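You operate a simulated robot arm through the tools that you are given. There is no shell and no other tool. Be economical: measure what you need, move in short steps, check, and stop when the job is done.

You are at the controls of a simulated two-armed robot. One attempt, no reset.

TASK
Take the blue cloth from the top shelf of the trolley and lay it out flat on the top of the low rack.

It is judged by the outcome, as a careful person would: the job done as asked, and still so three seconds after it is handed in. It fails if anything else is knocked over, pushed out of place, dropped, spilled or broken. Flat cloth is picked up by pressing the open fingertips on it (5 to 10 N) and closing them slowly along it; thin cloth reads only 2 to 8 mm in the jaws.

THE ROBOT
Two 6-joint arms with two-finger parallel grippers on one trunk, on a base that drives. Base frame: it is fixed to the floor where the robot stands at the start and does not move with it; the origin is under the middle of the robot, x ahead of it, y to its left, z up; the surface under the hand at the start is at about z = 0.9. Units: m, degrees, N and s.
The left shoulder is at the start at [0.08, 0.216, 1.58], the right one opposite. With the tool pointing down near the work surface each hand reaches from about 0.1 to 0.72 m from the robot's upright axis, wherever it stands, measured 20 degrees to its own side. Places, roughly: top of the low rack [0.9, 1.9, 0.8]. Payload 3.43 kg a hand.
Tool frame (each hand has its own): the origin (TCP) lies between the finger pads and is the grasp point; the fingertips stand 0.03 m ahead of it; z points along the fingers, y is the line along which they close. Largest opening 0.094 m; finger width 0.028, thickness 0.01; the body of the gripper, 0.05 by 0.096 m, starts 0.055 m behind the TCP.
Orientation is that of the tool frame in the base frame, as a unit quaternion [x, y, z, w]. With the fingers straight down and closing along the base's y, the tool's x points along the base's -x, its y along +y and its z along -z.

THE INTERFACE
- The arms move only by the tool send_rows. It takes "left_motion", "right_motion" or both (then of equal length, played together; a hand with none holds still); each is a list of rows, each a list of 3 entries, a list of its own where there are three numbers: the shift along the tool's x, y, z in units of 400 mm (1.0 is 400 mm), then the turn, a rotation vector about the tool's x, y, z in units of 60 degrees (1.0 is 60 degrees), then the closure, from 0 (fully open) to 1 (shut). In form: [[[tx, ty, tz], [ax, ay, az], claw], ...]. A call has 1 to 12 rows; each row is the pose to reach, as a shift and turn from the pose commanded when the call began, along the tool's axes at that moment. A call with a number of a shift or a turn outside -1 to 1 is refused whole. A row lasts 0.2 s, in which the tool goes at most 0.05 m and 8.6 degrees; a call with a longer step from one row to the next is refused whole, and so is a gripper value outside its range. Where a pose cannot be reached the arm comes as near as it can. A force on the tool above 40 N (or 10 N above the force at the start of the call, whichever is more), or a blocked arm, ends the call early, and 0.2 s more pass. Each finger travels about 0.072 m/s and halts on what it meets, pressing with about 32 N; the grip force reading is that of the motor and also rises with nothing between the fingers. The clock runs only during rows and for 0.2 s after the last one: add rows that repeat a pose to give the fingers time. The reply holds the time, the measured pose of the TCP, the force on the tool along the base axes, the opening and the grip force, in the units named above and with some noise, with the torque about the TCP (base axes, N m) and any sound that the robot's microphone picked up.
- Cameras (640 x 400 px; columns grow to the right, rows downward): "scene" is now at [0.1, 0.0274, 1.7288]; the picture's right is [0.34, -0.94, 0.00], its down [-0.83, -0.30, -0.47] and it looks along [0.44, 0.16, -0.88] (base axes); focal length 269 px, centre (320, 200). "left" rides on the left gripper at [0.076, -0.014, -0.103] in its tool frame; the picture's right is [0.18, 0.98, 0.00], its down [-0.75, 0.14, -0.64] and it looks along [-0.63, 0.12, 0.77] (tool axes); focal length 243 px, centre (320, 200). "right" rides on the right gripper at [0.076, 0.014, -0.102] in its tool frame; the picture's right is [-0.18, 0.98, 0.00], its down [-0.75, -0.14, -0.64] and it looks along [-0.63, -0.12, 0.77] (tool axes); focal length 243 px, centre (320, 200). There is no depth. A picture from a camera that has moved, and an enlarged one, comes with that camera's place and axes in the base frame and with its lens. The place of the scene camera against the robot may be out by one fixed shift of up to 0.018 m in any direction.
- grab_frame(camera): a new picture of that camera. No time passes.
- lift_body(by): slides the trunk up (or, below 0, down) by that many m; the arms and the scene camera ride with it, the base frame stays. It gives what a move gives, with no picture.
- base_move(legs): drives the robot by 1 to 6 legs, each [ahead, left, turn to the left] in m, m and degrees, along the robot's own axes; the way and the turn of a leg run together, so that a leg with both is an arc; at most 1.5 m and 180 degrees a leg. The arms and the cameras ride along, it lands a little off, and it stops where it bumps. It gives what a move gives.
- pan_tilt(pan, tilt): turns the head with the scene camera to pan (to the left, within 86 degrees either way) and tilt (down, from -29 to 69), counted from straight ahead of the robot. It gives what a move gives.
- inspect(camera, box): a new picture of the part [left, top, right, bottom] of that camera's present view, enlarged. No time passes.
- sign_off(): hands the job in; it is judged then, once.

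Work in short steps. Places have to be worked out from the pictures, the camera data and where the tool is seen: move nearer, look again, correct. Check each grasp and each placing, and mend what went wrong. You have 120 turns and 88 pictures in all, those below and enlarged ones among them. Open the grippers and draw the arms clear of the work before you hand the job in, unless the task says otherwise; then end with one line.

The tools are called after "Call:" as a command line: name --argument value ..., lists and objects as JSON in quotes. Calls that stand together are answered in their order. send_rows: Moves the arms, as the interface text tells. Its arguments: {"type":"object","properties":{"left_motion":{"type":"array"},"right_motion":{"type":"array"}},"required":[]} The other tools are called the same way: lift_body (by) slides the trunk up or down; base_move (legs) drives the base; pan_tilt (pan, tilt) turns the head that bears the scene camera; grab_frame (camera) takes a picture; inspect (camera, box) takes an enlarged picture of a part of a camera's view; sign_off () hands the job in.

At the start:

```text
time: 0.0
left_ee_pos: [0.5343, 0.3322, 1.0389]
left_tcp_rot: [0.0, 1.0, 0.0, 0.0]
left_contact_force: [0.2, 0.3, 0.2]
left_wrist_torque: [0.0, -0.01, -0.01]
left_opening: 0.0941
left_grip_force: 0.1
right_ee_pos: [0.6346, -0.1072, 1.0723]
right_tcp_rot: [-0.001, 1.0, 0.0, 0.0]
right_contact_force: [0.7, 0.0, -0.3]
right_wrist_torque: [0.0, -0.01, 0.0]
right_opening: 0.0938
right_grip_force: 0.1
trunk travel left (down, up): [-0.81, 0.03]
robot x, y, heading: [-0.0014, 0.0005, -0.0]
head pan, tilt: [20.1, 61.8]
```

scene: 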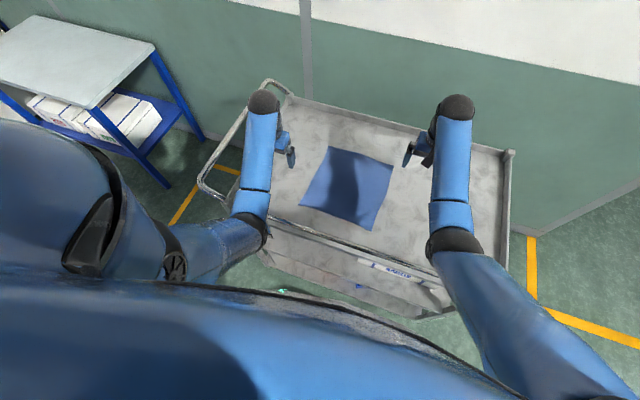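
right: 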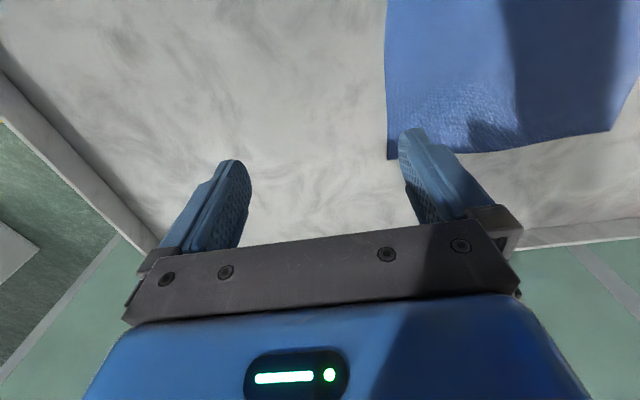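
left: 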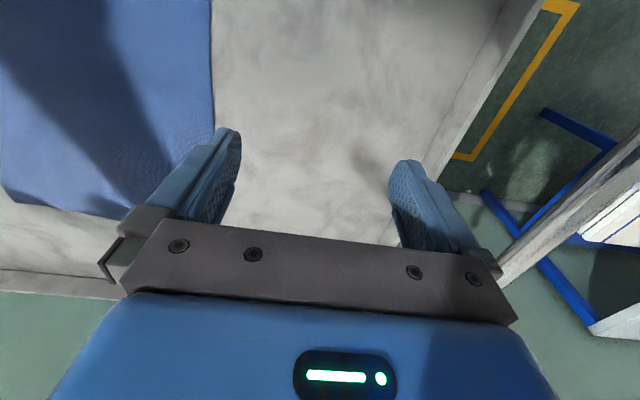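

The cloth lies flat and roughly square to the base. From all three cameras I put it at x 0.46–0.74, y -0.04–0.23, z about 0.9. I'll bring both hands, half open, above its near corners.

Call:
send_rows --right_motion '[[[0.06, 0.045, 0.034], [0, 0, 0], 0.2], [[0.12, 0.09, 0.068], [0, 0, 0], 0.4], [[0.18, 0.135, 0.102], [0, 0, 0], 0.5], [[0.24, 0.18, 0.136], [0, 0, 0], 0.5], [[0.3, 0.225, 0.17], [0, 0, 0], 0.5], [[0.3615, 0.268, 0.206], [0, 0, 0], 0.5], [[0.3615, 0.268, 0.206], [0, 0, 0], 0.5]]' --left_motion '[[[0.02, -0.06, 0.02], [0, 0, 0], 0.2], [[0.04, -0.12, 0.04], [0, 0, 0], 0.4], [[0.06, -0.18, 0.06], [0, 0, 0], 0.5], [[0.08, -0.24, 0.08], [0, 0, 0], 0.5], [[0.1, -0.3, 0.1], [0, 0, 0], 0.5], [[0.111, -0.355, 0.122], [0, 0, 0], 0.5], [[0.111, -0.355, 0.122], [0, 0, 0], 0.5]]'

Call:
grab_frame --camera "scene"

Call:
grab_frame --camera "right"

Call:
grab_frame --camera "left"

```text
time: 1.6
left_ee_pos: [0.4882, 0.188, 0.9921]
left_tcp_rot: [0.001, 1.0, 0.0, -0.001]
left_contact_force: [0.3, 0.0, -0.6]
left_wrist_torque: [0.0, 0.01, 0.02]
left_opening: 0.0469
left_grip_force: 0.1
right_ee_pos: [0.4889, 0.001, 0.9892]
right_tcp_rot: [0.0, 1.0, -0.001, 0.0]
right_contact_force: [0.7, -0.1, -0.1]
right_wrist_torque: [0.02, 0.0, -0.01]
right_opening: 0.0469
right_grip_force: 0.0
trunk travel left (down, up): [-0.81, 0.03]
robot x, y, heading: [-0.0013, -0.0036, 0.2]
head pan, tilt: [20.1, 61.8]
```

```text
84 pictures are left
camera scene: at [0.1006, 0.0275, 1.7288], right [0.34, -0.94, 0.0], down [-0.83, -0.3, -0.47], along [0.44, 0.16, -0.88], focal length 269 px, centre (320, 200)
```

scene: 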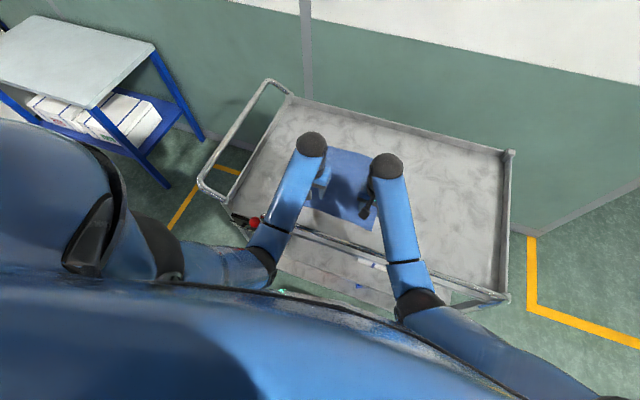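

```text
83 pictures are left
camera right: at [0.4135, 0.0163, 1.0918], right [0.18, 0.98, 0.0], down [0.75, -0.14, 0.64], along [0.63, -0.12, -0.77], focal length 243 px, centre (320, 200)
```

right: 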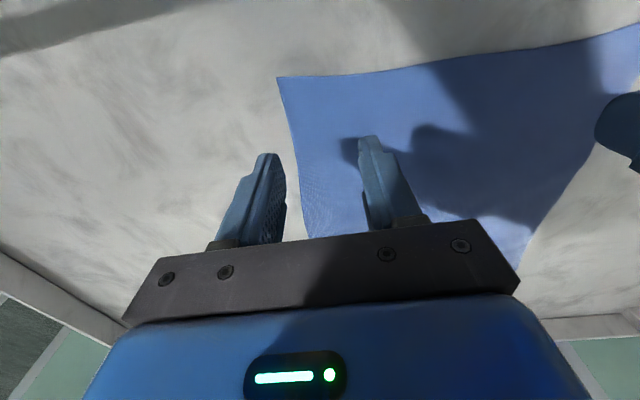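

```text
82 pictures are left
camera left: at [0.4129, 0.174, 1.0939], right [-0.18, 0.98, 0.0], down [0.75, 0.14, 0.64], along [0.63, 0.12, -0.77], focal length 243 px, centre (320, 200)
```

left: 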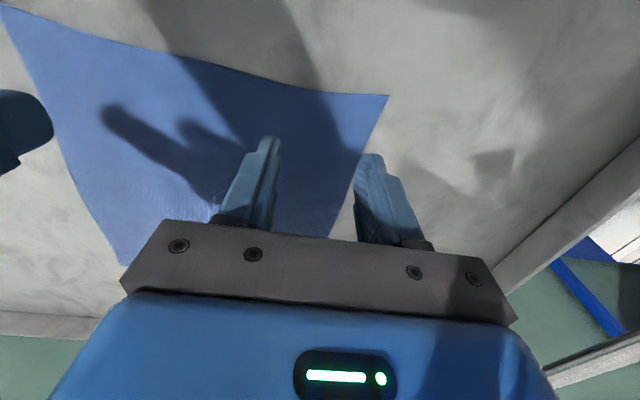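

Both hands sit symmetrically. The near corners are at about (0.453, -0.022) and (0.461, 0.236). I'll adjust the hands and go down to just above the cloth.

Call:
send_rows --right_motion '[[[0.02, 0.025, 0.04], [0, 0, 0], 0.5], [[0.035, 0.0475, 0.08], [0, 0, 0], 0.5], [[0.035, 0.0475, 0.12], [0, 0, 0], 0.5], [[0.035, 0.0475, 0.132], [0, 0, 0], 0.5], [[0.035, 0.0475, 0.132], [0, 0, 0], 0.5]]' --left_motion '[[[0.02, 0.0, 0.04], [0, 0, 0], 0.5], [[0.033, 0.005, 0.08], [0, 0, 0], 0.5], [[0.033, 0.005, 0.12], [0, 0, 0], 0.5], [[0.033, 0.005, 0.14], [0, 0, 0], 0.5], [[0.033, 0.005, 0.14], [0, 0, 0], 0.5]]'

Call:
grab_frame --camera "right"

Call:
grab_frame --camera "left"

```text
time: 2.8
left_ee_pos: [0.4755, 0.1915, 0.9351]
left_tcp_rot: [0.001, 1.0, 0.0, 0.0]
left_contact_force: [0.0, 0.5, 0.0]
left_wrist_torque: [-0.03, -0.02, -0.01]
left_opening: 0.0468
left_grip_force: 0.0
right_ee_pos: [0.4744, 0.0208, 0.9368]
right_tcp_rot: [0.0, 1.0, -0.001, 0.001]
right_contact_force: [-0.3, 0.9, -0.3]
right_wrist_torque: [0.01, 0.01, 0.01]
right_opening: 0.0468
right_grip_force: 0.1
trunk travel left (down, up): [-0.81, 0.03]
robot x, y, heading: [-0.0052, -0.0032, -0.1]
head pan, tilt: [20.1, 61.8]
```

```text
81 pictures are left
camera right: at [0.3994, 0.0355, 1.0398], right [0.18, 0.98, 0.0], down [0.75, -0.14, 0.64], along [0.63, -0.12, -0.77], focal length 243 px, centre (320, 200)
```

right: 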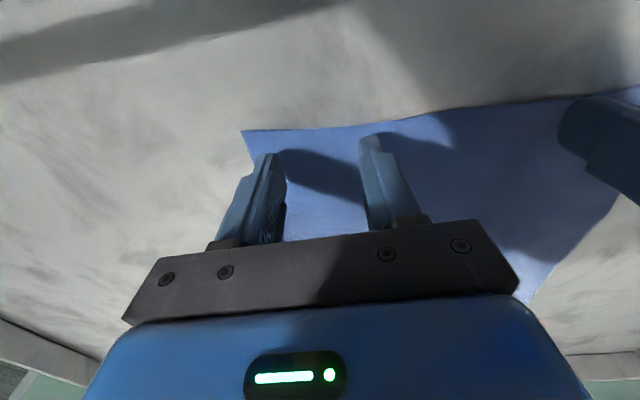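

```text
80 pictures are left
camera left: at [0.3999, 0.1774, 1.0379], right [-0.18, 0.98, 0.0], down [0.75, 0.14, 0.64], along [0.63, 0.12, -0.77], focal length 243 px, centre (320, 200)
```

left: 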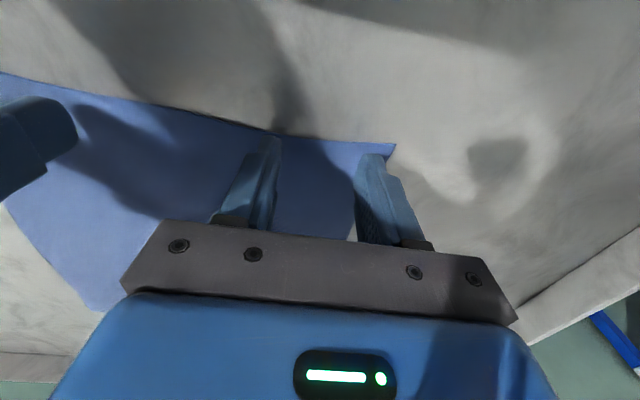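

The left fingertips are just at the cloth's edge, so I'll shift that hand in by 8 mm. Then I'll press both down slowly and watch the force.

Call:
send_rows --right_motion '[[[0, 0, 0.005], [0, 0, 0], 0.5], [[0, 0, 0.01], [0, 0, 0], 0.5], [[0, 0, 0.015], [0, 0, 0], 0.5], [[0, 0, 0.0175], [0, 0, 0], 0.5]]' --left_motion '[[[-0.02, -0.01, 0.0], [0, 0, 0], 0.5], [[-0.02, -0.01, 0.005], [0, 0, 0], 0.5], [[-0.02, -0.01, 0.01], [0, 0, 0], 0.5], [[-0.02, -0.01, 0.0125], [0, 0, 0], 0.5]]'

```text
time: 3.8
left_ee_pos: [0.4827, 0.1868, 0.9329]
left_tcp_rot: [0.0, 1.0, 0.0, 0.001]
left_contact_force: [0.9, -0.1, 1.9]
left_wrist_torque: [-0.02, 0.02, 0.02]
left_opening: 0.0472
left_grip_force: 0.0
right_ee_pos: [0.4741, 0.0204, 0.9311]
right_tcp_rot: [0.0, 1.0, 0.001, 0.001]
right_contact_force: [-1.8, 1.3, 7.9]
right_wrist_torque: [-0.05, 0.05, -0.03]
right_opening: 0.047
right_grip_force: 0.0
trunk travel left (down, up): [-0.81, 0.03]
robot x, y, heading: [-0.0026, -0.003, -0.0]
head pan, tilt: [20.1, 61.8]
```

The right hand presses with 8 N and the left only touches. I'll press the left a little more and close both slowly.

Call:
send_rows --right_motion '[[[0, 0, 0], [0, 0, 0], 0.5], [[0, 0, 0], [0, 0, 0], 0.5], [[0, 0, 0], [0, 0, 0], 0.56], [[0, 0, 0], [0, 0, 0], 0.62], [[0, 0, 0], [0, 0, 0], 0.68], [[0, 0, 0], [0, 0, 0], 0.74], [[0, 0, 0], [0, 0, 0], 0.8], [[0, 0, 0], [0, 0, 0], 0.86], [[0, 0, 0], [0, 0, 0], 0.92], [[0, 0, 0], [0, 0, 0], 1.0], [[0, 0, 0], [0, 0, 0], 1.0], [[0, 0, 0], [0, 0, 0], 1.0]]' --left_motion '[[[0, 0, 0.004], [0, 0, 0], 0.5], [[0, 0, 0.007], [0, 0, 0], 0.5], [[0, 0, 0.007], [0, 0, 0], 0.56], [[0, 0, 0.007], [0, 0, 0], 0.62], [[0, 0, 0.007], [0, 0, 0], 0.68], [[0, 0, 0.007], [0, 0, 0], 0.74], [[0, 0, 0.007], [0, 0, 0], 0.8], [[0, 0, 0.007], [0, 0, 0], 0.86], [[0, 0, 0.007], [0, 0, 0], 0.92], [[0, 0, 0.007], [0, 0, 0], 1.0], [[0, 0, 0.007], [0, 0, 0], 1.0], [[0, 0, 0.007], [0, 0, 0], 1.0]]'

Call:
grab_frame --camera "right"

Call:
grab_frame --camera "left"

```text
time: 6.0
left_ee_pos: [0.485, 0.1874, 0.9315]
left_tcp_rot: [0.0, 1.0, 0.001, 0.004]
left_contact_force: [-2.5, -1.4, 17.4]
left_wrist_torque: [-0.03, 0.31, 0.0]
left_opening: 0.0023
left_grip_force: 32.2
right_ee_pos: [0.4744, 0.0202, 0.9307]
right_tcp_rot: [0.0, 1.0, 0.0, 0.002]
right_contact_force: [-2.1, -0.5, 7.7]
right_wrist_torque: [-0.07, 0.09, 0.01]
right_opening: 0.0
right_grip_force: 32.1
trunk travel left (down, up): [-0.81, 0.03]
robot x, y, heading: [-0.0007, -0.0011, 0.2]
head pan, tilt: [20.1, 61.8]
stopped in row 11 (left hand): the force on the tool passed its limit at 40 N (the readings are from after the stop); the commanded pose is now the measured one
```

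```text
79 pictures are left
camera right: at [0.3986, 0.0352, 1.034], right [0.18, 0.98, 0.0], down [0.75, -0.14, 0.64], along [0.63, -0.12, -0.77], focal length 243 px, centre (320, 200)
```

right: 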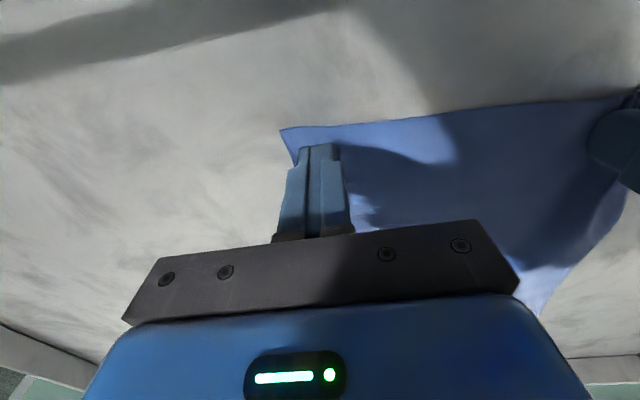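

```text
78 pictures are left
camera left: at [0.4077, 0.173, 1.0332], right [-0.18, 0.98, 0.0], down [0.75, 0.14, 0.65], along [0.64, 0.12, -0.76], focal length 243 px, centre (320, 200)
```

left: 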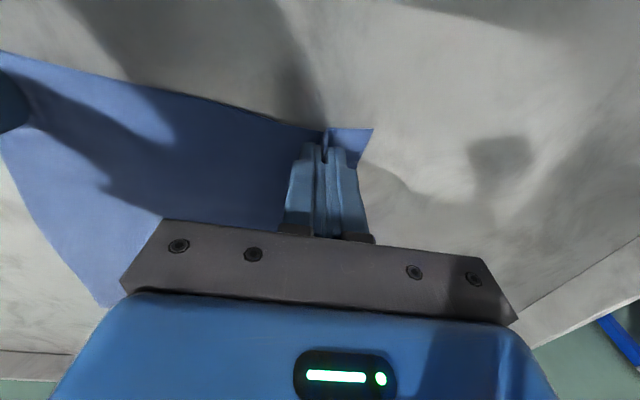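

The left hand holds the cloth at 2.3 mm. The right hand slipped and shut empty at 0 mm. I'll reopen the right, shift it inward about 18 mm and press again.

Call:
send_rows --right_motion '[[[0, 0, -0.02], [0, 0, 0], 1.0], [[0, 0.02, -0.03], [0, 0, 0], 0.8], [[-0.01, 0.045, -0.03], [0, 0, 0], 0.6], [[-0.01, 0.045, -0.03], [0, 0, 0], 0.5], [[-0.01, 0.045, -0.015], [0, 0, 0], 0.5], [[-0.01, 0.045, -0.004], [0, 0, 0], 0.5], [[-0.01, 0.045, 0.0], [0, 0, 0], 0.5], [[-0.01, 0.045, 0.003], [0, 0, 0], 0.5], [[-0.01, 0.045, 0.004], [0, 0, 0], 0.5]]'

Call:
grab_frame --camera "right"

```text
time: 8.0
left_ee_pos: [0.4825, 0.1878, 0.9328]
left_tcp_rot: [0.0, 1.0, 0.002, 0.004]
left_contact_force: [5.1, 0.6, 25.9]
left_wrist_torque: [0.05, 0.13, -0.01]
left_opening: 0.0024
left_grip_force: 31.9
right_ee_pos: [0.4779, 0.036, 0.9318]
right_tcp_rot: [0.0, 1.0, 0.0, 0.002]
right_contact_force: [-0.6, -1.7, 14.4]
right_wrist_torque: [-0.3, 0.08, -0.04]
right_opening: 0.0474
right_grip_force: 0.5
trunk travel left (down, up): [-0.81, 0.03]
robot x, y, heading: [-0.0019, -0.0008, 0.0]
head pan, tilt: [20.1, 61.8]
```

```text
77 pictures are left
camera right: at [0.402, 0.0527, 1.0338], right [0.18, 0.98, 0.0], down [0.75, -0.14, 0.65], along [0.63, -0.12, -0.76], focal length 243 px, centre (320, 200)
```

right: 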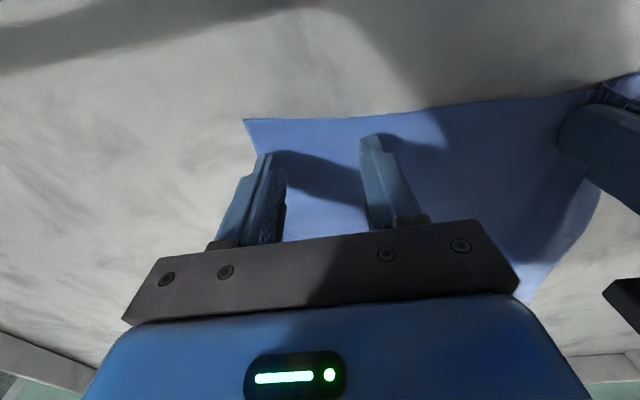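

The right fingers are both on the cloth, pressing at 14 N, with the corner just outside them. I'll ease off a touch and close more slowly.

Call:
send_rows --right_motion '[[[0, 0, -0.002], [0, 0, 0], 0.54], [[0, 0, -0.002], [0, 0, 0], 0.58], [[0, 0, -0.002], [0, 0, 0], 0.62], [[0, 0, -0.002], [0, 0, 0], 0.66], [[0, 0, -0.002], [0, 0, 0], 0.7], [[0, 0, -0.002], [0, 0, 0], 0.75], [[0, 0, -0.002], [0, 0, 0], 0.8], [[0, 0, -0.002], [0, 0, 0], 0.85], [[0, 0, -0.002], [0, 0, 0], 0.9], [[0, 0, -0.002], [0, 0, 0], 0.95], [[0, 0, -0.002], [0, 0, 0], 1.0], [[0, 0, -0.002], [0, 0, 0], 1.0]]' --left_motion '[[[0, 0, -0.003], [0, 0, 0], 1], [[0, 0, -0.003], [0, 0, 0], 1], [[0, 0, -0.003], [0, 0, 0], 1], [[0, 0, -0.003], [0, 0, 0], 1], [[0, 0, -0.003], [0, 0, 0], 1], [[0, 0, -0.003], [0, 0, 0], 1], [[0, 0, -0.003], [0, 0, 0], 1], [[0, 0, -0.003], [0, 0, 0], 1], [[0, 0, -0.003], [0, 0, 0], 1], [[0, 0, -0.003], [0, 0, 0], 1], [[0, 0, -0.003], [0, 0, 0], 1], [[0, 0, -0.003], [0, 0, 0], 1]]'

Call:
grab_frame --camera "right"

```text
time: 10.6
left_ee_pos: [0.4823, 0.1873, 0.9318]
left_tcp_rot: [0.0, 1.0, 0.0, 0.002]
left_contact_force: [-0.5, -4.8, 2.8]
left_wrist_torque: [-0.12, 0.07, 0.03]
left_opening: 0.002
left_grip_force: 31.9
right_ee_pos: [0.4784, 0.0376, 0.9312]
right_tcp_rot: [0.0, 1.0, 0.001, 0.002]
right_contact_force: [-0.4, 2.2, 24.6]
right_wrist_torque: [-0.02, 0.13, -0.05]
right_opening: 0.0066
right_grip_force: 32.3
trunk travel left (down, up): [-0.81, 0.03]
robot x, y, heading: [0.0015, 0.0008, 0.0]
head pan, tilt: [20.1, 61.8]
```

```text
76 pictures are left
camera right: at [0.402, 0.0528, 1.0338], right [0.18, 0.98, 0.0], down [0.75, -0.14, 0.64], along [0.63, -0.12, -0.76], focal length 243 px, centre (320, 200)
```

right: 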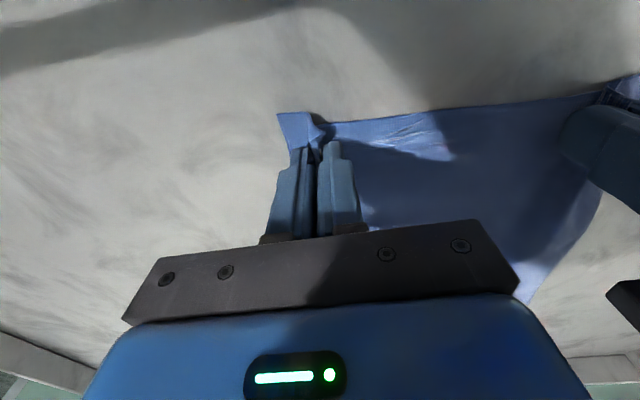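

The right hand now holds the cloth at 6.6 mm, and the left still reads about 2 mm. I'll lift both 8 cm and check.

Call:
send_rows --right_motion '[[[0, 0, -0.03], [0, 0, 0], 1], [[0, 0, -0.08], [0, 0, 0], 1], [[0, 0, -0.14], [0, 0, 0], 1], [[0, 0, -0.2], [0, 0, 0], 1], [[0, 0, -0.2], [0, 0, 0], 1]]' --left_motion '[[[0, 0, -0.03], [0, 0, 0], 1], [[0, 0, -0.08], [0, 0, 0], 1], [[0, 0, -0.14], [0, 0, 0], 1], [[0, 0, -0.2], [0, 0, 0], 1], [[0, 0, -0.2], [0, 0, 0], 1]]'

Call:
grab_frame --camera "left"

Call:
grab_frame --camera "scene"

```text
time: 11.8
left_ee_pos: [0.4849, 0.188, 1.0096]
left_tcp_rot: [0.0, 1.0, 0.0, 0.001]
left_contact_force: [0.1, -1.0, -0.1]
left_wrist_torque: [-0.04, 0.02, -0.01]
left_opening: 0.0024
left_grip_force: 32.2
right_ee_pos: [0.4795, 0.0394, 1.0107]
right_tcp_rot: [0.0, 1.0, -0.001, 0.0]
right_contact_force: [-0.3, 1.1, -0.1]
right_wrist_torque: [0.01, -0.02, -0.07]
right_opening: 0.0062
right_grip_force: 32.6
trunk travel left (down, up): [-0.81, 0.03]
robot x, y, heading: [0.0021, -0.0014, 0.1]
head pan, tilt: [20.1, 61.8]
```

```text
75 pictures are left
camera left: at [0.4082, 0.1739, 1.1121], right [-0.18, 0.98, 0.0], down [0.75, 0.14, 0.64], along [0.63, 0.12, -0.76], focal length 243 px, centre (320, 200)
```

left: 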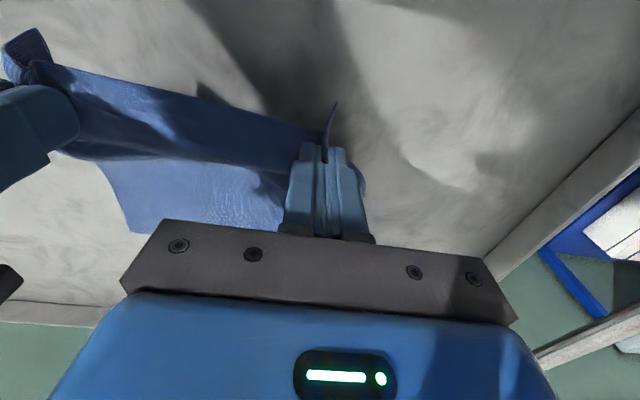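

```text
74 pictures are left
camera scene: at [0.1002, 0.0275, 1.7288], right [0.34, -0.94, 0.0], down [-0.83, -0.3, -0.47], along [0.44, 0.16, -0.88], focal length 269 px, centre (320, 200)
```

scene: 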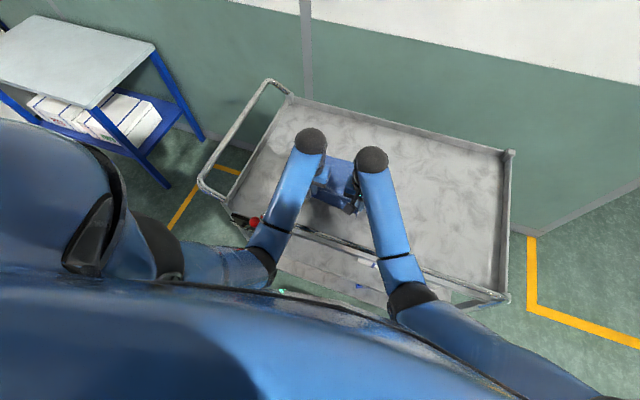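

Both grasps hold and the cloth hangs between the hands. I'll raise it so that it clears the trolley.

Call:
send_rows --right_motion '[[[0, 0, -0.08], [0, 0, 0], 1], [[0, 0, -0.17], [0, 0, 0], 1], [[0, 0, -0.26], [0, 0, 0], 1], [[0, 0, -0.35], [0, 0, 0], 1], [[0, 0, -0.44], [0, 0, 0], 1], [[0, 0, -0.53], [0, 0, 0], 1], [[0, 0, -0.62], [0, 0, 0], 1], [[0, 0, -0.68], [0, 0, 0], 1], [[0, 0, -0.7], [0, 0, 0], 1], [[0, 0, -0.7], [0, 0, 0], 1]]' --left_motion '[[[0, 0, -0.08], [0, 0, 0], 1], [[0, 0, -0.17], [0, 0, 0], 1], [[0, 0, -0.26], [0, 0, 0], 1], [[0, 0, -0.35], [0, 0, 0], 1], [[0, 0, -0.44], [0, 0, 0], 1], [[0, 0, -0.53], [0, 0, 0], 1], [[0, 0, -0.62], [0, 0, 0], 1], [[0, 0, -0.68], [0, 0, 0], 1], [[0, 0, -0.7], [0, 0, 0], 1], [[0, 0, -0.7], [0, 0, 0], 1]]'

Call:
grab_frame --camera "scene"

Call:
grab_frame --camera "left"

```text
time: 13.7
left_ee_pos: [0.5817, 0.1808, 1.0694]
left_tcp_rot: [-0.003, 1.0, 0.002, 0.002]
left_contact_force: [0.1, 0.1, 1.0]
left_wrist_torque: [-0.01, 0.05, -0.01]
left_opening: 0.0026
left_grip_force: 31.8
left hand out of reach, approached as far as the arm can: row 1, 2, 3, 4, 5, 6, 7, 8, 9
right_ee_pos: [0.5879, 0.0966, 1.1563]
right_tcp_rot: [0.008, 1.0, -0.002, 0.002]
right_contact_force: [-0.2, -1.3, -0.3]
right_wrist_torque: [0.08, 0.0, 0.0]
right_opening: 0.0027
right_grip_force: 32.0
right hand out of reach, approached as far as the arm can: row 2, 3, 4, 5, 6, 7, 8, 9
trunk travel left (down, up): [-0.81, 0.03]
robot x, y, heading: [-0.0012, -0.0021, 0.2]
head pan, tilt: [20.1, 61.8]
stopped in row 9 (right hand): the force on the tool passed its limit at 49 N (the readings are from after the stop); the commanded pose is now the measured one
```

```text
73 pictures are left
camera scene: at [0.1023, 0.0267, 1.7286], right [0.34, -0.94, 0.0], down [-0.83, -0.3, -0.47], along [0.44, 0.16, -0.88], focal length 269 px, centre (320, 200)
```

scene: 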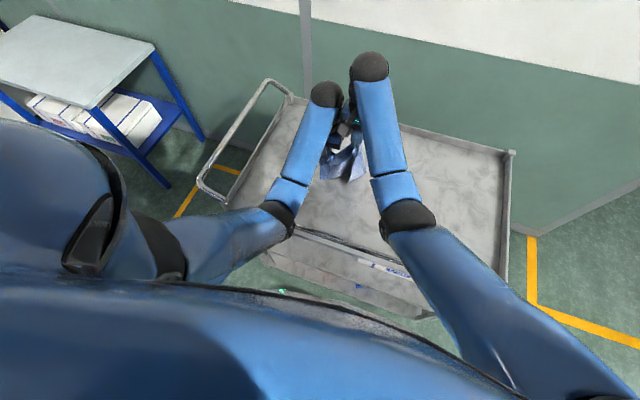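

```text
72 pictures are left
camera left: at [0.5061, 0.1668, 1.1715], right [-0.19, 0.98, 0.0], down [0.75, 0.15, 0.64], along [0.63, 0.12, -0.76], focal length 243 px, centre (320, 200)
```

left: 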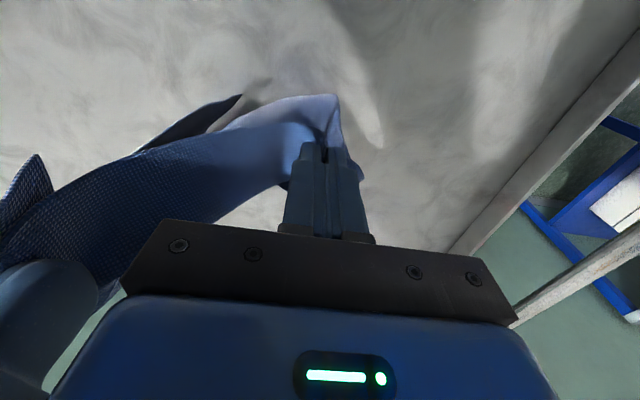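

Straight up runs out of reach, and the hands were drawn toward each other, though both still hold. I'll spread them again while pitching the fingers forward, which lowers the wrist and gives more height.

Call:
send_rows --right_motion '[[[0, -0.02, 0], [0, -0.12, 0], 1], [[0, -0.05, 0], [0, -0.24, 0], 1], [[0, -0.07, 0], [0, -0.36, 0], 1], [[0, -0.07, 0], [0, -0.48, 0], 1], [[0, -0.07, 0], [0, -0.6, 0], 1], [[0, -0.07, 0], [0, -0.72, 0], 1], [[0, -0.07, 0], [0, -0.72, 0], 1]]' --left_motion '[[[0, 0.04, -0.02], [0, -0.12, 0], 1], [[0, 0.08, -0.05], [0, -0.24, 0], 1], [[0, 0.1, -0.08], [0, -0.36, 0], 1], [[0, 0.1, -0.12], [0, -0.48, 0], 1], [[0, 0.1, -0.17], [0, -0.6, 0], 1], [[0, 0.1, -0.217], [0, -0.72, 0], 1], [[0, 0.1, -0.217], [0, -0.72, 0], 1]]'

Call:
grab_frame --camera "scene"

```text
time: 15.3
left_ee_pos: [0.5796, 0.2231, 1.1563]
left_tcp_rot: [-0.003, 0.929, 0.001, 0.371]
left_contact_force: [1.3, -18.4, 0.4]
left_wrist_torque: [-0.36, -0.02, -0.39]
left_opening: 0.0027
left_grip_force: 32.0
right_ee_pos: [0.5858, 0.0685, 1.1572]
right_tcp_rot: [0.006, 0.928, -0.003, 0.372]
right_contact_force: [-0.7, 17.0, 0.6]
right_wrist_torque: [0.38, 0.04, 0.37]
right_opening: 0.0021
right_grip_force: 32.1
trunk travel left (down, up): [-0.81, 0.03]
robot x, y, heading: [-0.0025, -0.0015, 0.1]
head pan, tilt: [20.1, 61.8]
```

```text
71 pictures are left
camera scene: at [0.1005, 0.0275, 1.7288], right [0.34, -0.94, 0.0], down [-0.83, -0.3, -0.47], along [0.44, 0.16, -0.88], focal length 269 px, centre (320, 200)
```

scene: 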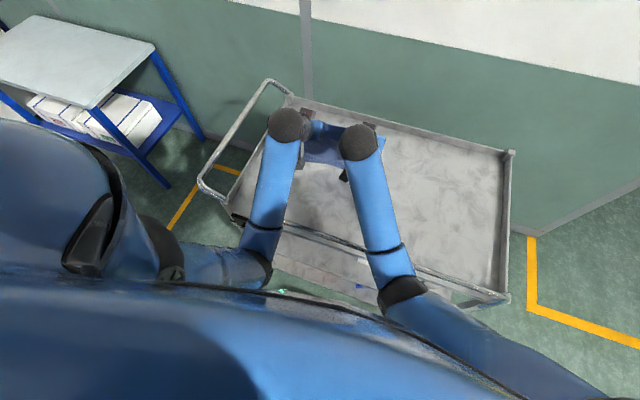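

Pitching works, and both hands are at z 1.157 with grips intact. They stretch the cloth at about 18 N, so I'll ease them together a little and raise them another 12 cm while drawing back.

Call:
send_rows --right_motion '[[[0, 0.01, 0], [0, 0, 0], 1], [[-0.02, 0.02, -0.06], [0, 0, 0], 1], [[-0.045, 0.02, -0.12], [0, 0, 0], 1], [[-0.07, 0.02, -0.18], [0, 0, 0], 1], [[-0.095, 0.02, -0.24], [0, 0, 0], 1], [[-0.117, 0.02, -0.303], [0, 0, 0], 1], [[-0.117, 0.02, -0.303], [0, 0, 0], 1]]' --left_motion '[[[0, -0.01, 0], [0, 0, 0], 1], [[-0.02, -0.02, -0.06], [0, 0, 0], 1], [[-0.045, -0.02, -0.12], [0, 0, 0], 1], [[-0.07, -0.02, -0.18], [0, 0, 0], 1], [[-0.095, -0.02, -0.24], [0, 0, 0], 1], [[-0.117, -0.02, -0.303], [0, 0, 0], 1], [[-0.117, -0.02, -0.303], [0, 0, 0], 1]]'

Call:
lift_body --by 0.028

Call:
grab_frame --camera "scene"

Call:
grab_frame --camera "right"

```text
time: 16.9
left_ee_pos: [0.5305, 0.2113, 1.2776]
left_tcp_rot: [-0.004, 0.929, 0.002, 0.371]
left_contact_force: [0.2, 0.7, -1.1]
left_wrist_torque: [0.02, 0.0, -0.02]
left_opening: 0.0023
left_grip_force: 31.9
right_ee_pos: [0.536, 0.0779, 1.2765]
right_tcp_rot: [0.007, 0.929, -0.004, 0.371]
right_contact_force: [-0.6, -0.4, 0.4]
right_wrist_torque: [-0.01, 0.03, -0.02]
right_opening: 0.0023
right_grip_force: 32.3
trunk travel left (down, up): [-0.81, 0.03]
robot x, y, heading: [-0.0034, -0.0002, 0.0]
head pan, tilt: [20.1, 61.8]
```

```text
time: 17.6
left_ee_pos: [0.5309, 0.2125, 1.3051]
left_tcp_rot: [-0.003, 0.929, 0.002, 0.37]
left_contact_force: [-0.5, 0.3, -0.4]
left_wrist_torque: [0.03, 0.04, -0.01]
left_opening: 0.0025
left_grip_force: 32.1
right_ee_pos: [0.5361, 0.0783, 1.3053]
right_tcp_rot: [0.006, 0.928, -0.004, 0.371]
right_contact_force: [0.2, 0.3, 0.2]
right_wrist_torque: [-0.01, -0.04, -0.04]
right_opening: 0.0025
right_grip_force: 32.0
trunk travel left (down, up): [-0.838, 0.002]
robot x, y, heading: [-0.0024, 0.0005, -0.3]
head pan, tilt: [20.1, 61.8]
```

```text
70 pictures are left
camera scene: at [0.0996, 0.0274, 1.7569], right [0.34, -0.94, 0.0], down [-0.83, -0.3, -0.47], along [0.44, 0.16, -0.88], focal length 269 px, centre (320, 200)
```

scene: 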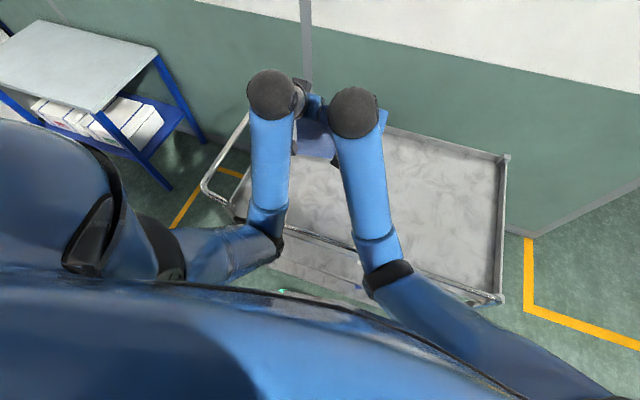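

```text
69 pictures are left
camera right: at [0.4109, 0.0951, 1.3276], right [0.15, 0.98, 0.12], down [0.1, -0.14, 0.98], along [0.98, -0.13, -0.12], focal length 243 px, centre (320, 200)
```

right: 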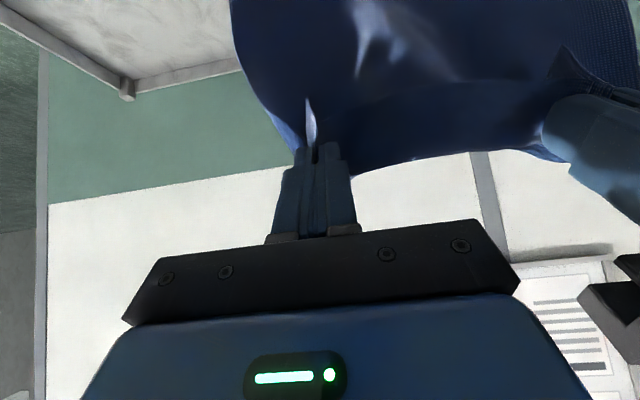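

The cloth's lower edge is now at about z 1.03 and clear of the tray. Before driving I'll look left along the route to the rack.

Call:
pan_tilt --pan 75 --tilt 35

Call:
grab_frame --camera "scene"

```text
time: 18.9
left_ee_pos: [0.5299, 0.2129, 1.3056]
left_tcp_rot: [-0.004, 0.929, 0.002, 0.37]
left_contact_force: [-0.2, -0.5, -1.0]
left_wrist_torque: [0.0, 0.0, 0.01]
left_opening: 0.0023
left_grip_force: 32.4
right_ee_pos: [0.5361, 0.0778, 1.3057]
right_tcp_rot: [0.006, 0.929, -0.003, 0.37]
right_contact_force: [0.5, 1.1, 0.3]
right_wrist_torque: [-0.02, 0.0, -0.02]
right_opening: 0.0022
right_grip_force: 32.3
trunk travel left (down, up): [-0.838, 0.002]
robot x, y, heading: [-0.0027, 0.0014, 0.1]
head pan, tilt: [75.0, 35.0]
```

```text
68 pictures are left
camera scene: at [0.0621, 0.0904, 1.7932], right [0.97, -0.26, 0.0], down [-0.15, -0.55, -0.82], along [0.21, 0.79, -0.57], focal length 269 px, centre (320, 200)
```

scene: 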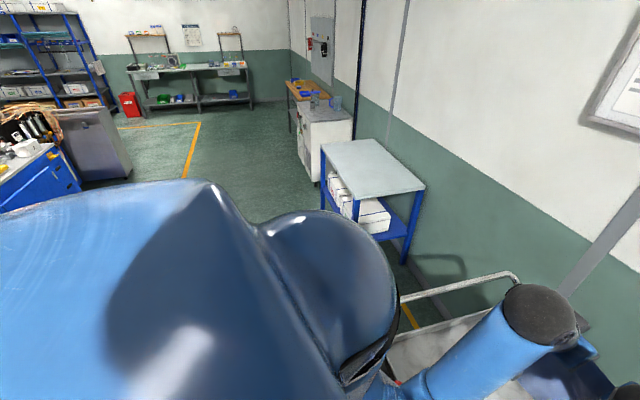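

The floor between here and the rack is clear. The rack top spans about x 0.67–1.18, y 1.40–2.31. I'll back off the trolley first.

Call:
base_move --legs '[[-0.4, 0, 0]]'

Call:
grab_frame --camera "scene"

```text
time: 21.4
left_ee_pos: [0.1325, 0.2123, 1.3038]
left_tcp_rot: [-0.004, 0.929, 0.003, 0.369]
left_contact_force: [0.4, 0.4, -0.4]
left_wrist_torque: [-0.01, 0.01, -0.02]
left_opening: 0.0022
left_grip_force: 32.8
right_ee_pos: [0.1375, 0.0779, 1.3045]
right_tcp_rot: [0.008, 0.929, -0.005, 0.369]
right_contact_force: [1.3, -0.6, -0.4]
right_wrist_torque: [0.01, 0.03, -0.04]
right_opening: 0.0022
right_grip_force: 32.1
trunk travel left (down, up): [-0.838, 0.002]
robot x, y, heading: [-0.4012, 0.0017, -0.2]
head pan, tilt: [75.0, 35.0]
```

```text
67 pictures are left
camera scene: at [-0.3348, 0.0908, 1.793], right [0.97, -0.26, 0.0], down [-0.15, -0.55, -0.82], along [0.21, 0.79, -0.57], focal length 269 px, centre (320, 200)
```

scene: 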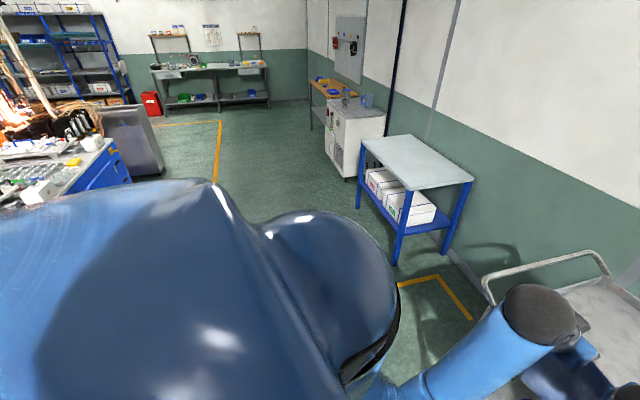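

I'm clear of the trolley, and the way left is free with the bench far off at x < -1.7. I'll drive left to the rack.

Call:
base_move --legs '[[0, 0.86, 0.1], [0, 0.86, 0.1]]'

Call:
pan_tilt --pan 5 --tilt 50

Call:
grab_frame --camera "scene"

```text
time: 30.1
left_ee_pos: [0.1443, 1.9369, 1.3056]
left_tcp_rot: [0.0, 0.929, 0.001, 0.37]
left_contact_force: [1.0, -0.8, -0.3]
left_wrist_torque: [0.01, 0.01, 0.0]
left_opening: 0.0025
left_grip_force: 31.8
right_ee_pos: [0.1491, 1.803, 1.3058]
right_tcp_rot: [0.012, 0.929, -0.007, 0.371]
right_contact_force: [0.1, 0.5, -0.9]
right_wrist_torque: [0.01, -0.02, 0.02]
right_opening: 0.0023
right_grip_force: 32.0
trunk travel left (down, up): [-0.838, 0.002]
robot x, y, heading: [-0.389, 1.7304, -0.4]
head pan, tilt: [75.0, 35.0]
```

```text
time: 31.5
left_ee_pos: [0.1447, 1.9377, 1.3051]
left_tcp_rot: [0.001, 0.929, 0.0, 0.37]
left_contact_force: [0.6, -0.3, -0.6]
left_wrist_torque: [-0.01, 0.0, 0.0]
left_opening: 0.0026
left_grip_force: 31.4
right_ee_pos: [0.1495, 1.8028, 1.305]
right_tcp_rot: [0.011, 0.929, -0.006, 0.37]
right_contact_force: [-0.1, 0.3, -0.4]
right_wrist_torque: [0.01, 0.03, -0.03]
right_opening: 0.0024
right_grip_force: 32.2
trunk travel left (down, up): [-0.838, 0.002]
robot x, y, heading: [-0.3868, 1.7309, -0.3]
head pan, tilt: [5.0, 50.0]
```

```text
66 pictures are left
camera scene: at [-0.2712, 1.7409, 1.7715], right [0.08, -1.0, 0.0], down [-0.76, -0.06, -0.64], along [0.64, 0.05, -0.77], focal length 269 px, centre (320, 200)
```

scene: 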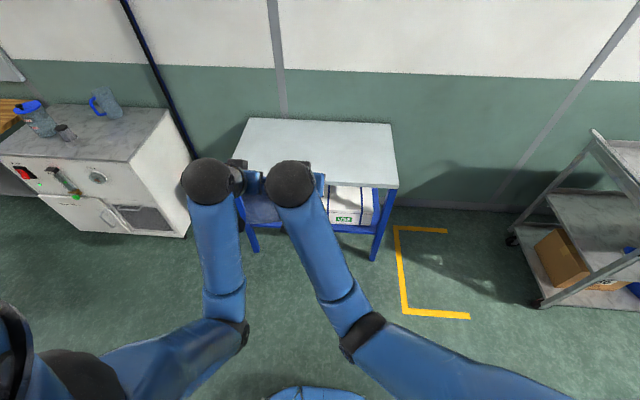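

The rack top reads as x 0.65–1.18, y 1.43–2.31, and the hands are roughly centred on it in y. I'll drive ahead in two steps.

Call:
base_move --legs '[[0.5, 0, 0.3]]'

Call:
grab_frame --camera "scene"

```text
time: 34.5
left_ee_pos: [0.6365, 1.9426, 1.3066]
left_tcp_rot: [-0.004, 0.928, 0.002, 0.372]
left_contact_force: [-0.3, -1.0, -0.2]
left_wrist_torque: [-0.02, 0.01, 0.0]
left_opening: 0.0024
left_grip_force: 32.4
right_ee_pos: [0.6436, 1.8076, 1.3057]
right_tcp_rot: [0.006, 0.928, -0.004, 0.372]
right_contact_force: [-0.4, 0.1, -0.4]
right_wrist_torque: [-0.02, 0.01, -0.02]
right_opening: 0.0024
right_grip_force: 31.7
trunk travel left (down, up): [-0.838, 0.002]
robot x, y, heading: [0.1064, 1.7257, 0.4]
head pan, tilt: [5.0, 50.0]
```

```text
65 pictures are left
camera scene: at [0.2217, 1.7409, 1.7717], right [0.09, -1.0, 0.0], down [-0.76, -0.07, -0.64], along [0.64, 0.06, -0.76], focal length 269 px, centre (320, 200)
```

scene: 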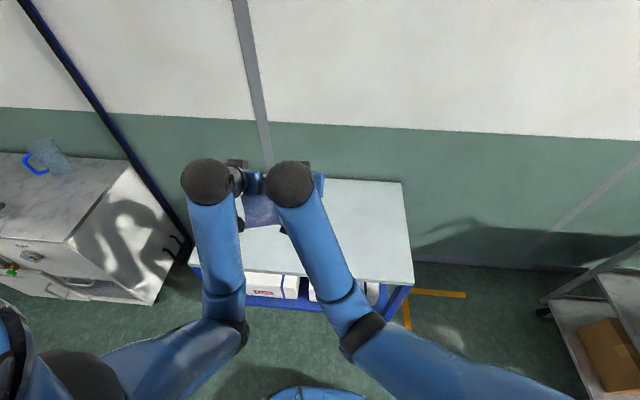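

There is room left before the rack, so I'll move 0.2 m closer.

Call:
base_move --legs '[[0.2, 0, -0.4]]'

Call:
pan_tilt --pan 5 --tilt 60

Call:
grab_frame --camera "scene"

Call:
grab_frame --camera "right"

```text
time: 36.0
left_ee_pos: [0.8337, 1.9365, 1.308]
left_tcp_rot: [-0.001, 0.928, 0.001, 0.373]
left_contact_force: [-0.3, 0.3, 0.9]
left_wrist_torque: [-0.01, 0.01, 0.02]
left_opening: 0.0024
left_grip_force: 31.6
right_ee_pos: [0.8394, 1.8014, 1.3079]
right_tcp_rot: [0.011, 0.928, -0.007, 0.372]
right_contact_force: [-0.6, -0.1, 0.8]
right_wrist_torque: [-0.02, 0.0, -0.02]
right_opening: 0.0021
right_grip_force: 31.7
trunk travel left (down, up): [-0.838, 0.002]
robot x, y, heading: [0.309, 1.7317, -0.3]
head pan, tilt: [5.0, 50.0]
```

```text
time: 36.8
left_ee_pos: [0.8359, 1.9374, 1.3062]
left_tcp_rot: [-0.001, 0.929, 0.001, 0.371]
left_contact_force: [0.2, 0.0, -0.3]
left_wrist_torque: [0.05, -0.02, 0.0]
left_opening: 0.0022
left_grip_force: 31.8
right_ee_pos: [0.8409, 1.8044, 1.307]
right_tcp_rot: [0.009, 0.928, -0.005, 0.371]
right_contact_force: [-0.3, -0.3, -0.5]
right_wrist_torque: [0.02, 0.0, -0.01]
right_opening: 0.0024
right_grip_force: 31.8
trunk travel left (down, up): [-0.838, 0.002]
robot x, y, heading: [0.3042, 1.7298, -0.3]
head pan, tilt: [5.0, 60.0]
```

```text
64 pictures are left
camera scene: at [0.4092, 1.7389, 1.7591], right [0.08, -1.0, 0.0], down [-0.86, -0.07, -0.5], along [0.5, 0.04, -0.87], focal length 269 px, centre (320, 200)
```

scene: 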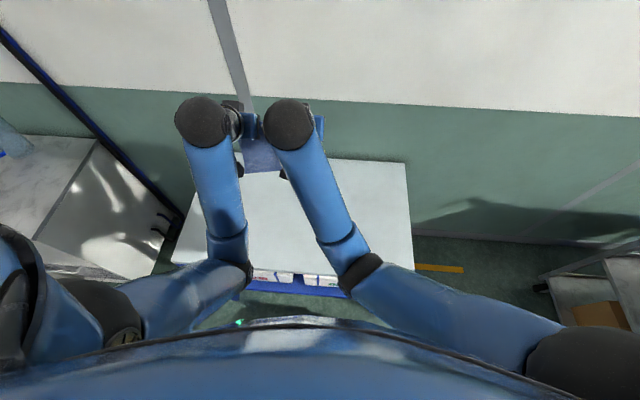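

```text
63 pictures are left
camera right: at [0.7156, 1.821, 1.328], right [0.15, 0.98, 0.12], down [0.1, -0.14, 0.98], along [0.98, -0.14, -0.12], focal length 243 px, centre (320, 200)
```

right: 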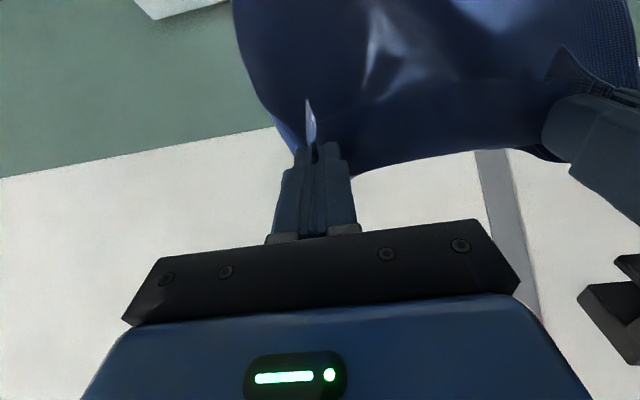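

The cloth hangs straight above the rack, with both hands at x 0.84 and z 1.31. I'll reach 10 cm farther out, then lower the trunk until the cloth's bottom edge is near the surface.

Call:
send_rows --right_motion '[[[-0.06, 0, 0.057], [0, 0, 0], 1], [[-0.12, -0.005, 0.115], [0, 0, 0], 1], [[-0.181, -0.008, 0.1725], [0, 0, 0], 1], [[-0.181, -0.008, 0.1725], [0, 0, 0], 1]]' --left_motion '[[[-0.06, 0, 0.057], [0, 0, 0], 1], [[-0.12, 0.005, 0.115], [0, 0, 0], 1], [[-0.181, 0.008, 0.1725], [0, 0, 0], 1], [[-0.181, 0.008, 0.1725], [0, 0, 0], 1]]'

Call:
lift_body --by -0.18

Call:
grab_frame --camera "scene"

Call:
grab_frame --camera "left"

```text
time: 37.8
left_ee_pos: [0.9374, 1.9412, 1.3051]
left_tcp_rot: [-0.001, 0.929, 0.001, 0.371]
left_contact_force: [0.3, 0.1, -0.4]
left_wrist_torque: [0.0, -0.03, 0.02]
left_opening: 0.0022
left_grip_force: 31.9
right_ee_pos: [0.9429, 1.7962, 1.3056]
right_tcp_rot: [0.009, 0.929, -0.004, 0.37]
right_contact_force: [-0.1, 0.5, -0.4]
right_wrist_torque: [-0.03, 0.02, 0.0]
right_opening: 0.0025
right_grip_force: 31.8
trunk travel left (down, up): [-0.838, 0.002]
robot x, y, heading: [0.3078, 1.7328, -0.5]
head pan, tilt: [5.0, 60.0]
```

```text
time: 39.8
left_ee_pos: [0.9377, 1.9411, 1.1256]
left_tcp_rot: [0.0, 0.929, 0.0, 0.371]
left_contact_force: [-1.2, 0.5, 0.7]
left_wrist_torque: [-0.02, 0.0, -0.06]
left_opening: 0.0023
left_grip_force: 31.6
right_ee_pos: [0.9434, 1.7966, 1.1247]
right_tcp_rot: [0.01, 0.929, -0.007, 0.37]
right_contact_force: [-0.4, -0.2, -0.5]
right_wrist_torque: [0.0, 0.0, -0.01]
right_opening: 0.0022
right_grip_force: 31.5
trunk travel left (down, up): [-0.658, 0.182]
robot x, y, heading: [0.3062, 1.7279, -0.6]
head pan, tilt: [5.0, 60.0]
```

```text
62 pictures are left
camera scene: at [0.4116, 1.7388, 1.579], right [0.08, -1.0, 0.0], down [-0.86, -0.07, -0.5], along [0.5, 0.04, -0.87], focal length 269 px, centre (320, 200)
```

scene: 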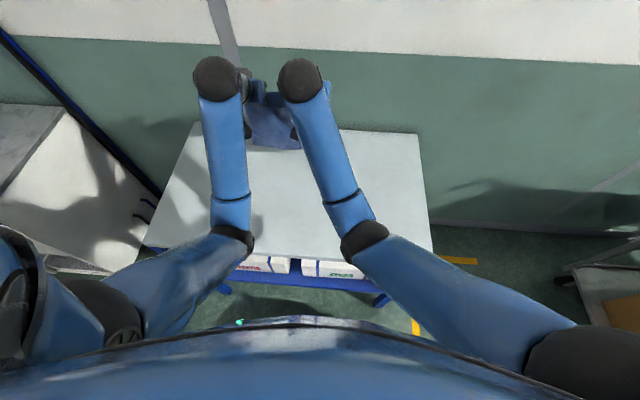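

```text
61 pictures are left
camera left: at [0.8116, 1.9268, 1.1472], right [-0.13, 0.98, -0.13], down [0.1, 0.14, 0.98], along [0.99, 0.12, -0.12], focal length 243 px, centre (320, 200)
```

left: 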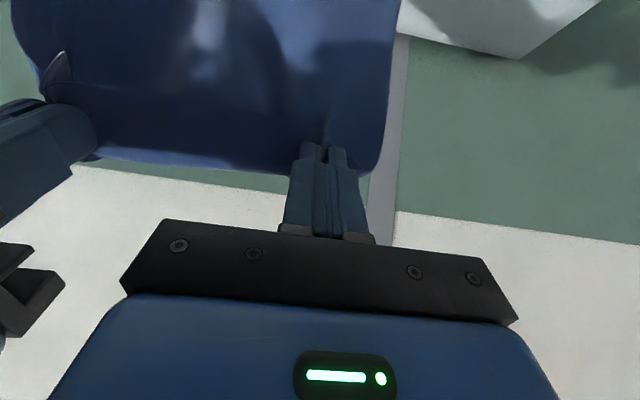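

The cloth's lower edge hangs at about x 0.98, just above the rack. I'll lower it to contact, then continue down and back along a 45° line so that it lays itself out toward me.

Call:
send_rows --right_motion '[[[0.016, 0, 0.071], [0, 0, 0], 1], [[0.032, 0, 0.142], [0, 0, 0], 1], [[0.085, 0, 0.146], [0, 0, 0], 1], [[0.138, 0, 0.15], [0, 0, 0], 1], [[0.191, 0, 0.155], [0, 0, 0], 1], [[0.244, 0, 0.159], [0, 0, 0], 1], [[0.297, 0, 0.163], [0, 0, 0], 1], [[0.35, 0, 0.167], [0, 0, 0], 1], [[0.35, 0, 0.167], [0, 0, 0], 1]]' --left_motion '[[[0.016, 0, 0.071], [0, 0, 0], 1], [[0.032, 0, 0.142], [0, 0, 0], 1], [[0.085, 0, 0.146], [0, 0, 0], 1], [[0.138, 0, 0.15], [0, 0, 0], 1], [[0.191, 0, 0.155], [0, 0, 0], 1], [[0.244, 0, 0.159], [0, 0, 0], 1], [[0.297, 0, 0.163], [0, 0, 0], 1], [[0.35, 0, 0.167], [0, 0, 0], 1], [[0.35, 0, 0.167], [0, 0, 0], 1]]'

Call:
grab_frame --camera "scene"

Call:
grab_frame --camera "left"

```text
time: 41.8
left_ee_pos: [0.881, 1.9406, 0.9796]
left_tcp_rot: [0.0, 0.929, 0.001, 0.37]
left_contact_force: [0.8, -0.3, -0.3]
left_wrist_torque: [0.03, 0.02, 0.01]
left_opening: 0.0021
left_grip_force: 32.7
right_ee_pos: [0.8871, 1.7979, 0.9788]
right_tcp_rot: [0.01, 0.929, -0.005, 0.371]
right_contact_force: [0.4, -0.2, 0.1]
right_wrist_torque: [0.0, 0.02, -0.04]
right_opening: 0.0022
right_grip_force: 32.1
trunk travel left (down, up): [-0.658, 0.182]
robot x, y, heading: [0.3054, 1.734, -0.5]
head pan, tilt: [5.0, 60.0]
```

```text
60 pictures are left
camera scene: at [0.4119, 1.7388, 1.5789], right [0.08, -1.0, 0.0], down [-0.86, -0.07, -0.5], along [0.5, 0.04, -0.87], focal length 269 px, centre (320, 200)
```

scene: 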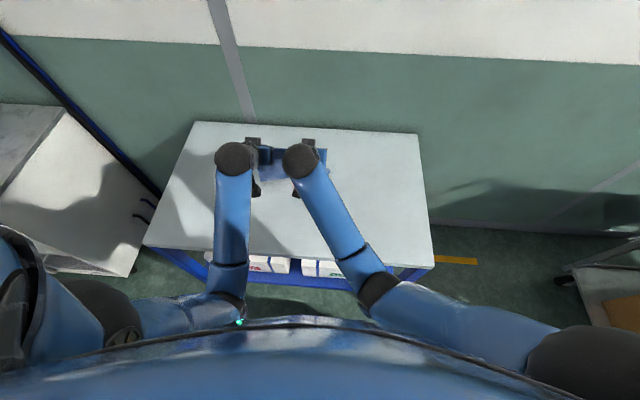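

```text
59 pictures are left
camera left: at [0.7553, 1.9243, 1.0012], right [-0.13, 0.98, -0.13], down [0.1, 0.14, 0.98], along [0.99, 0.12, -0.12], focal length 243 px, centre (320, 200)
```

left: 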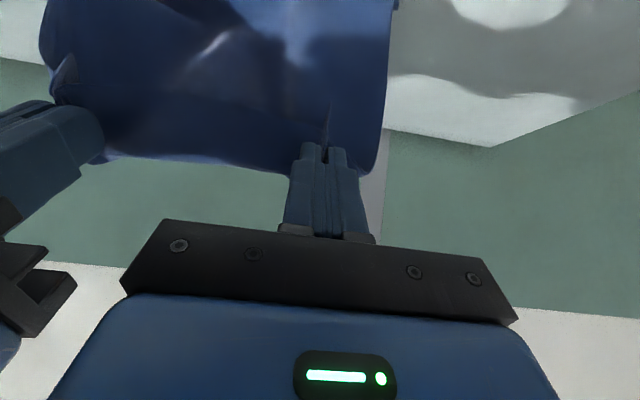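

I want a closer look at how the bottom of the cloth lies between the hands.

Call:
inspect --camera "scene" --box '[200, 110, 360, 220]'

```text
3.64 times, centred on (280, 165) of scene
camera zoom: at [0.4119, 1.7388, 1.5789], right [0.08, -1.0, 0.0], down [-0.86, -0.07, -0.5], along [0.5, 0.04, -0.87], focal length 978 px, centre (466, 327)
```

zoom: 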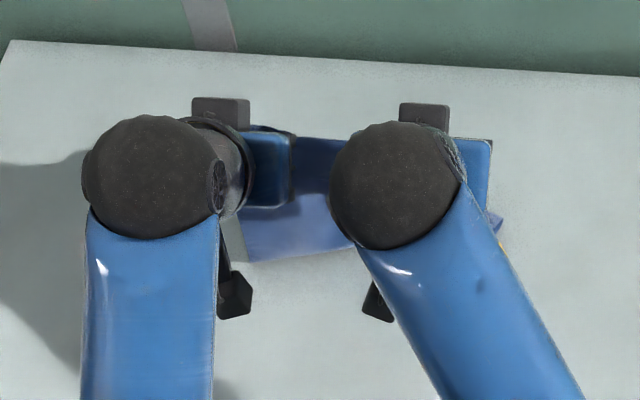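

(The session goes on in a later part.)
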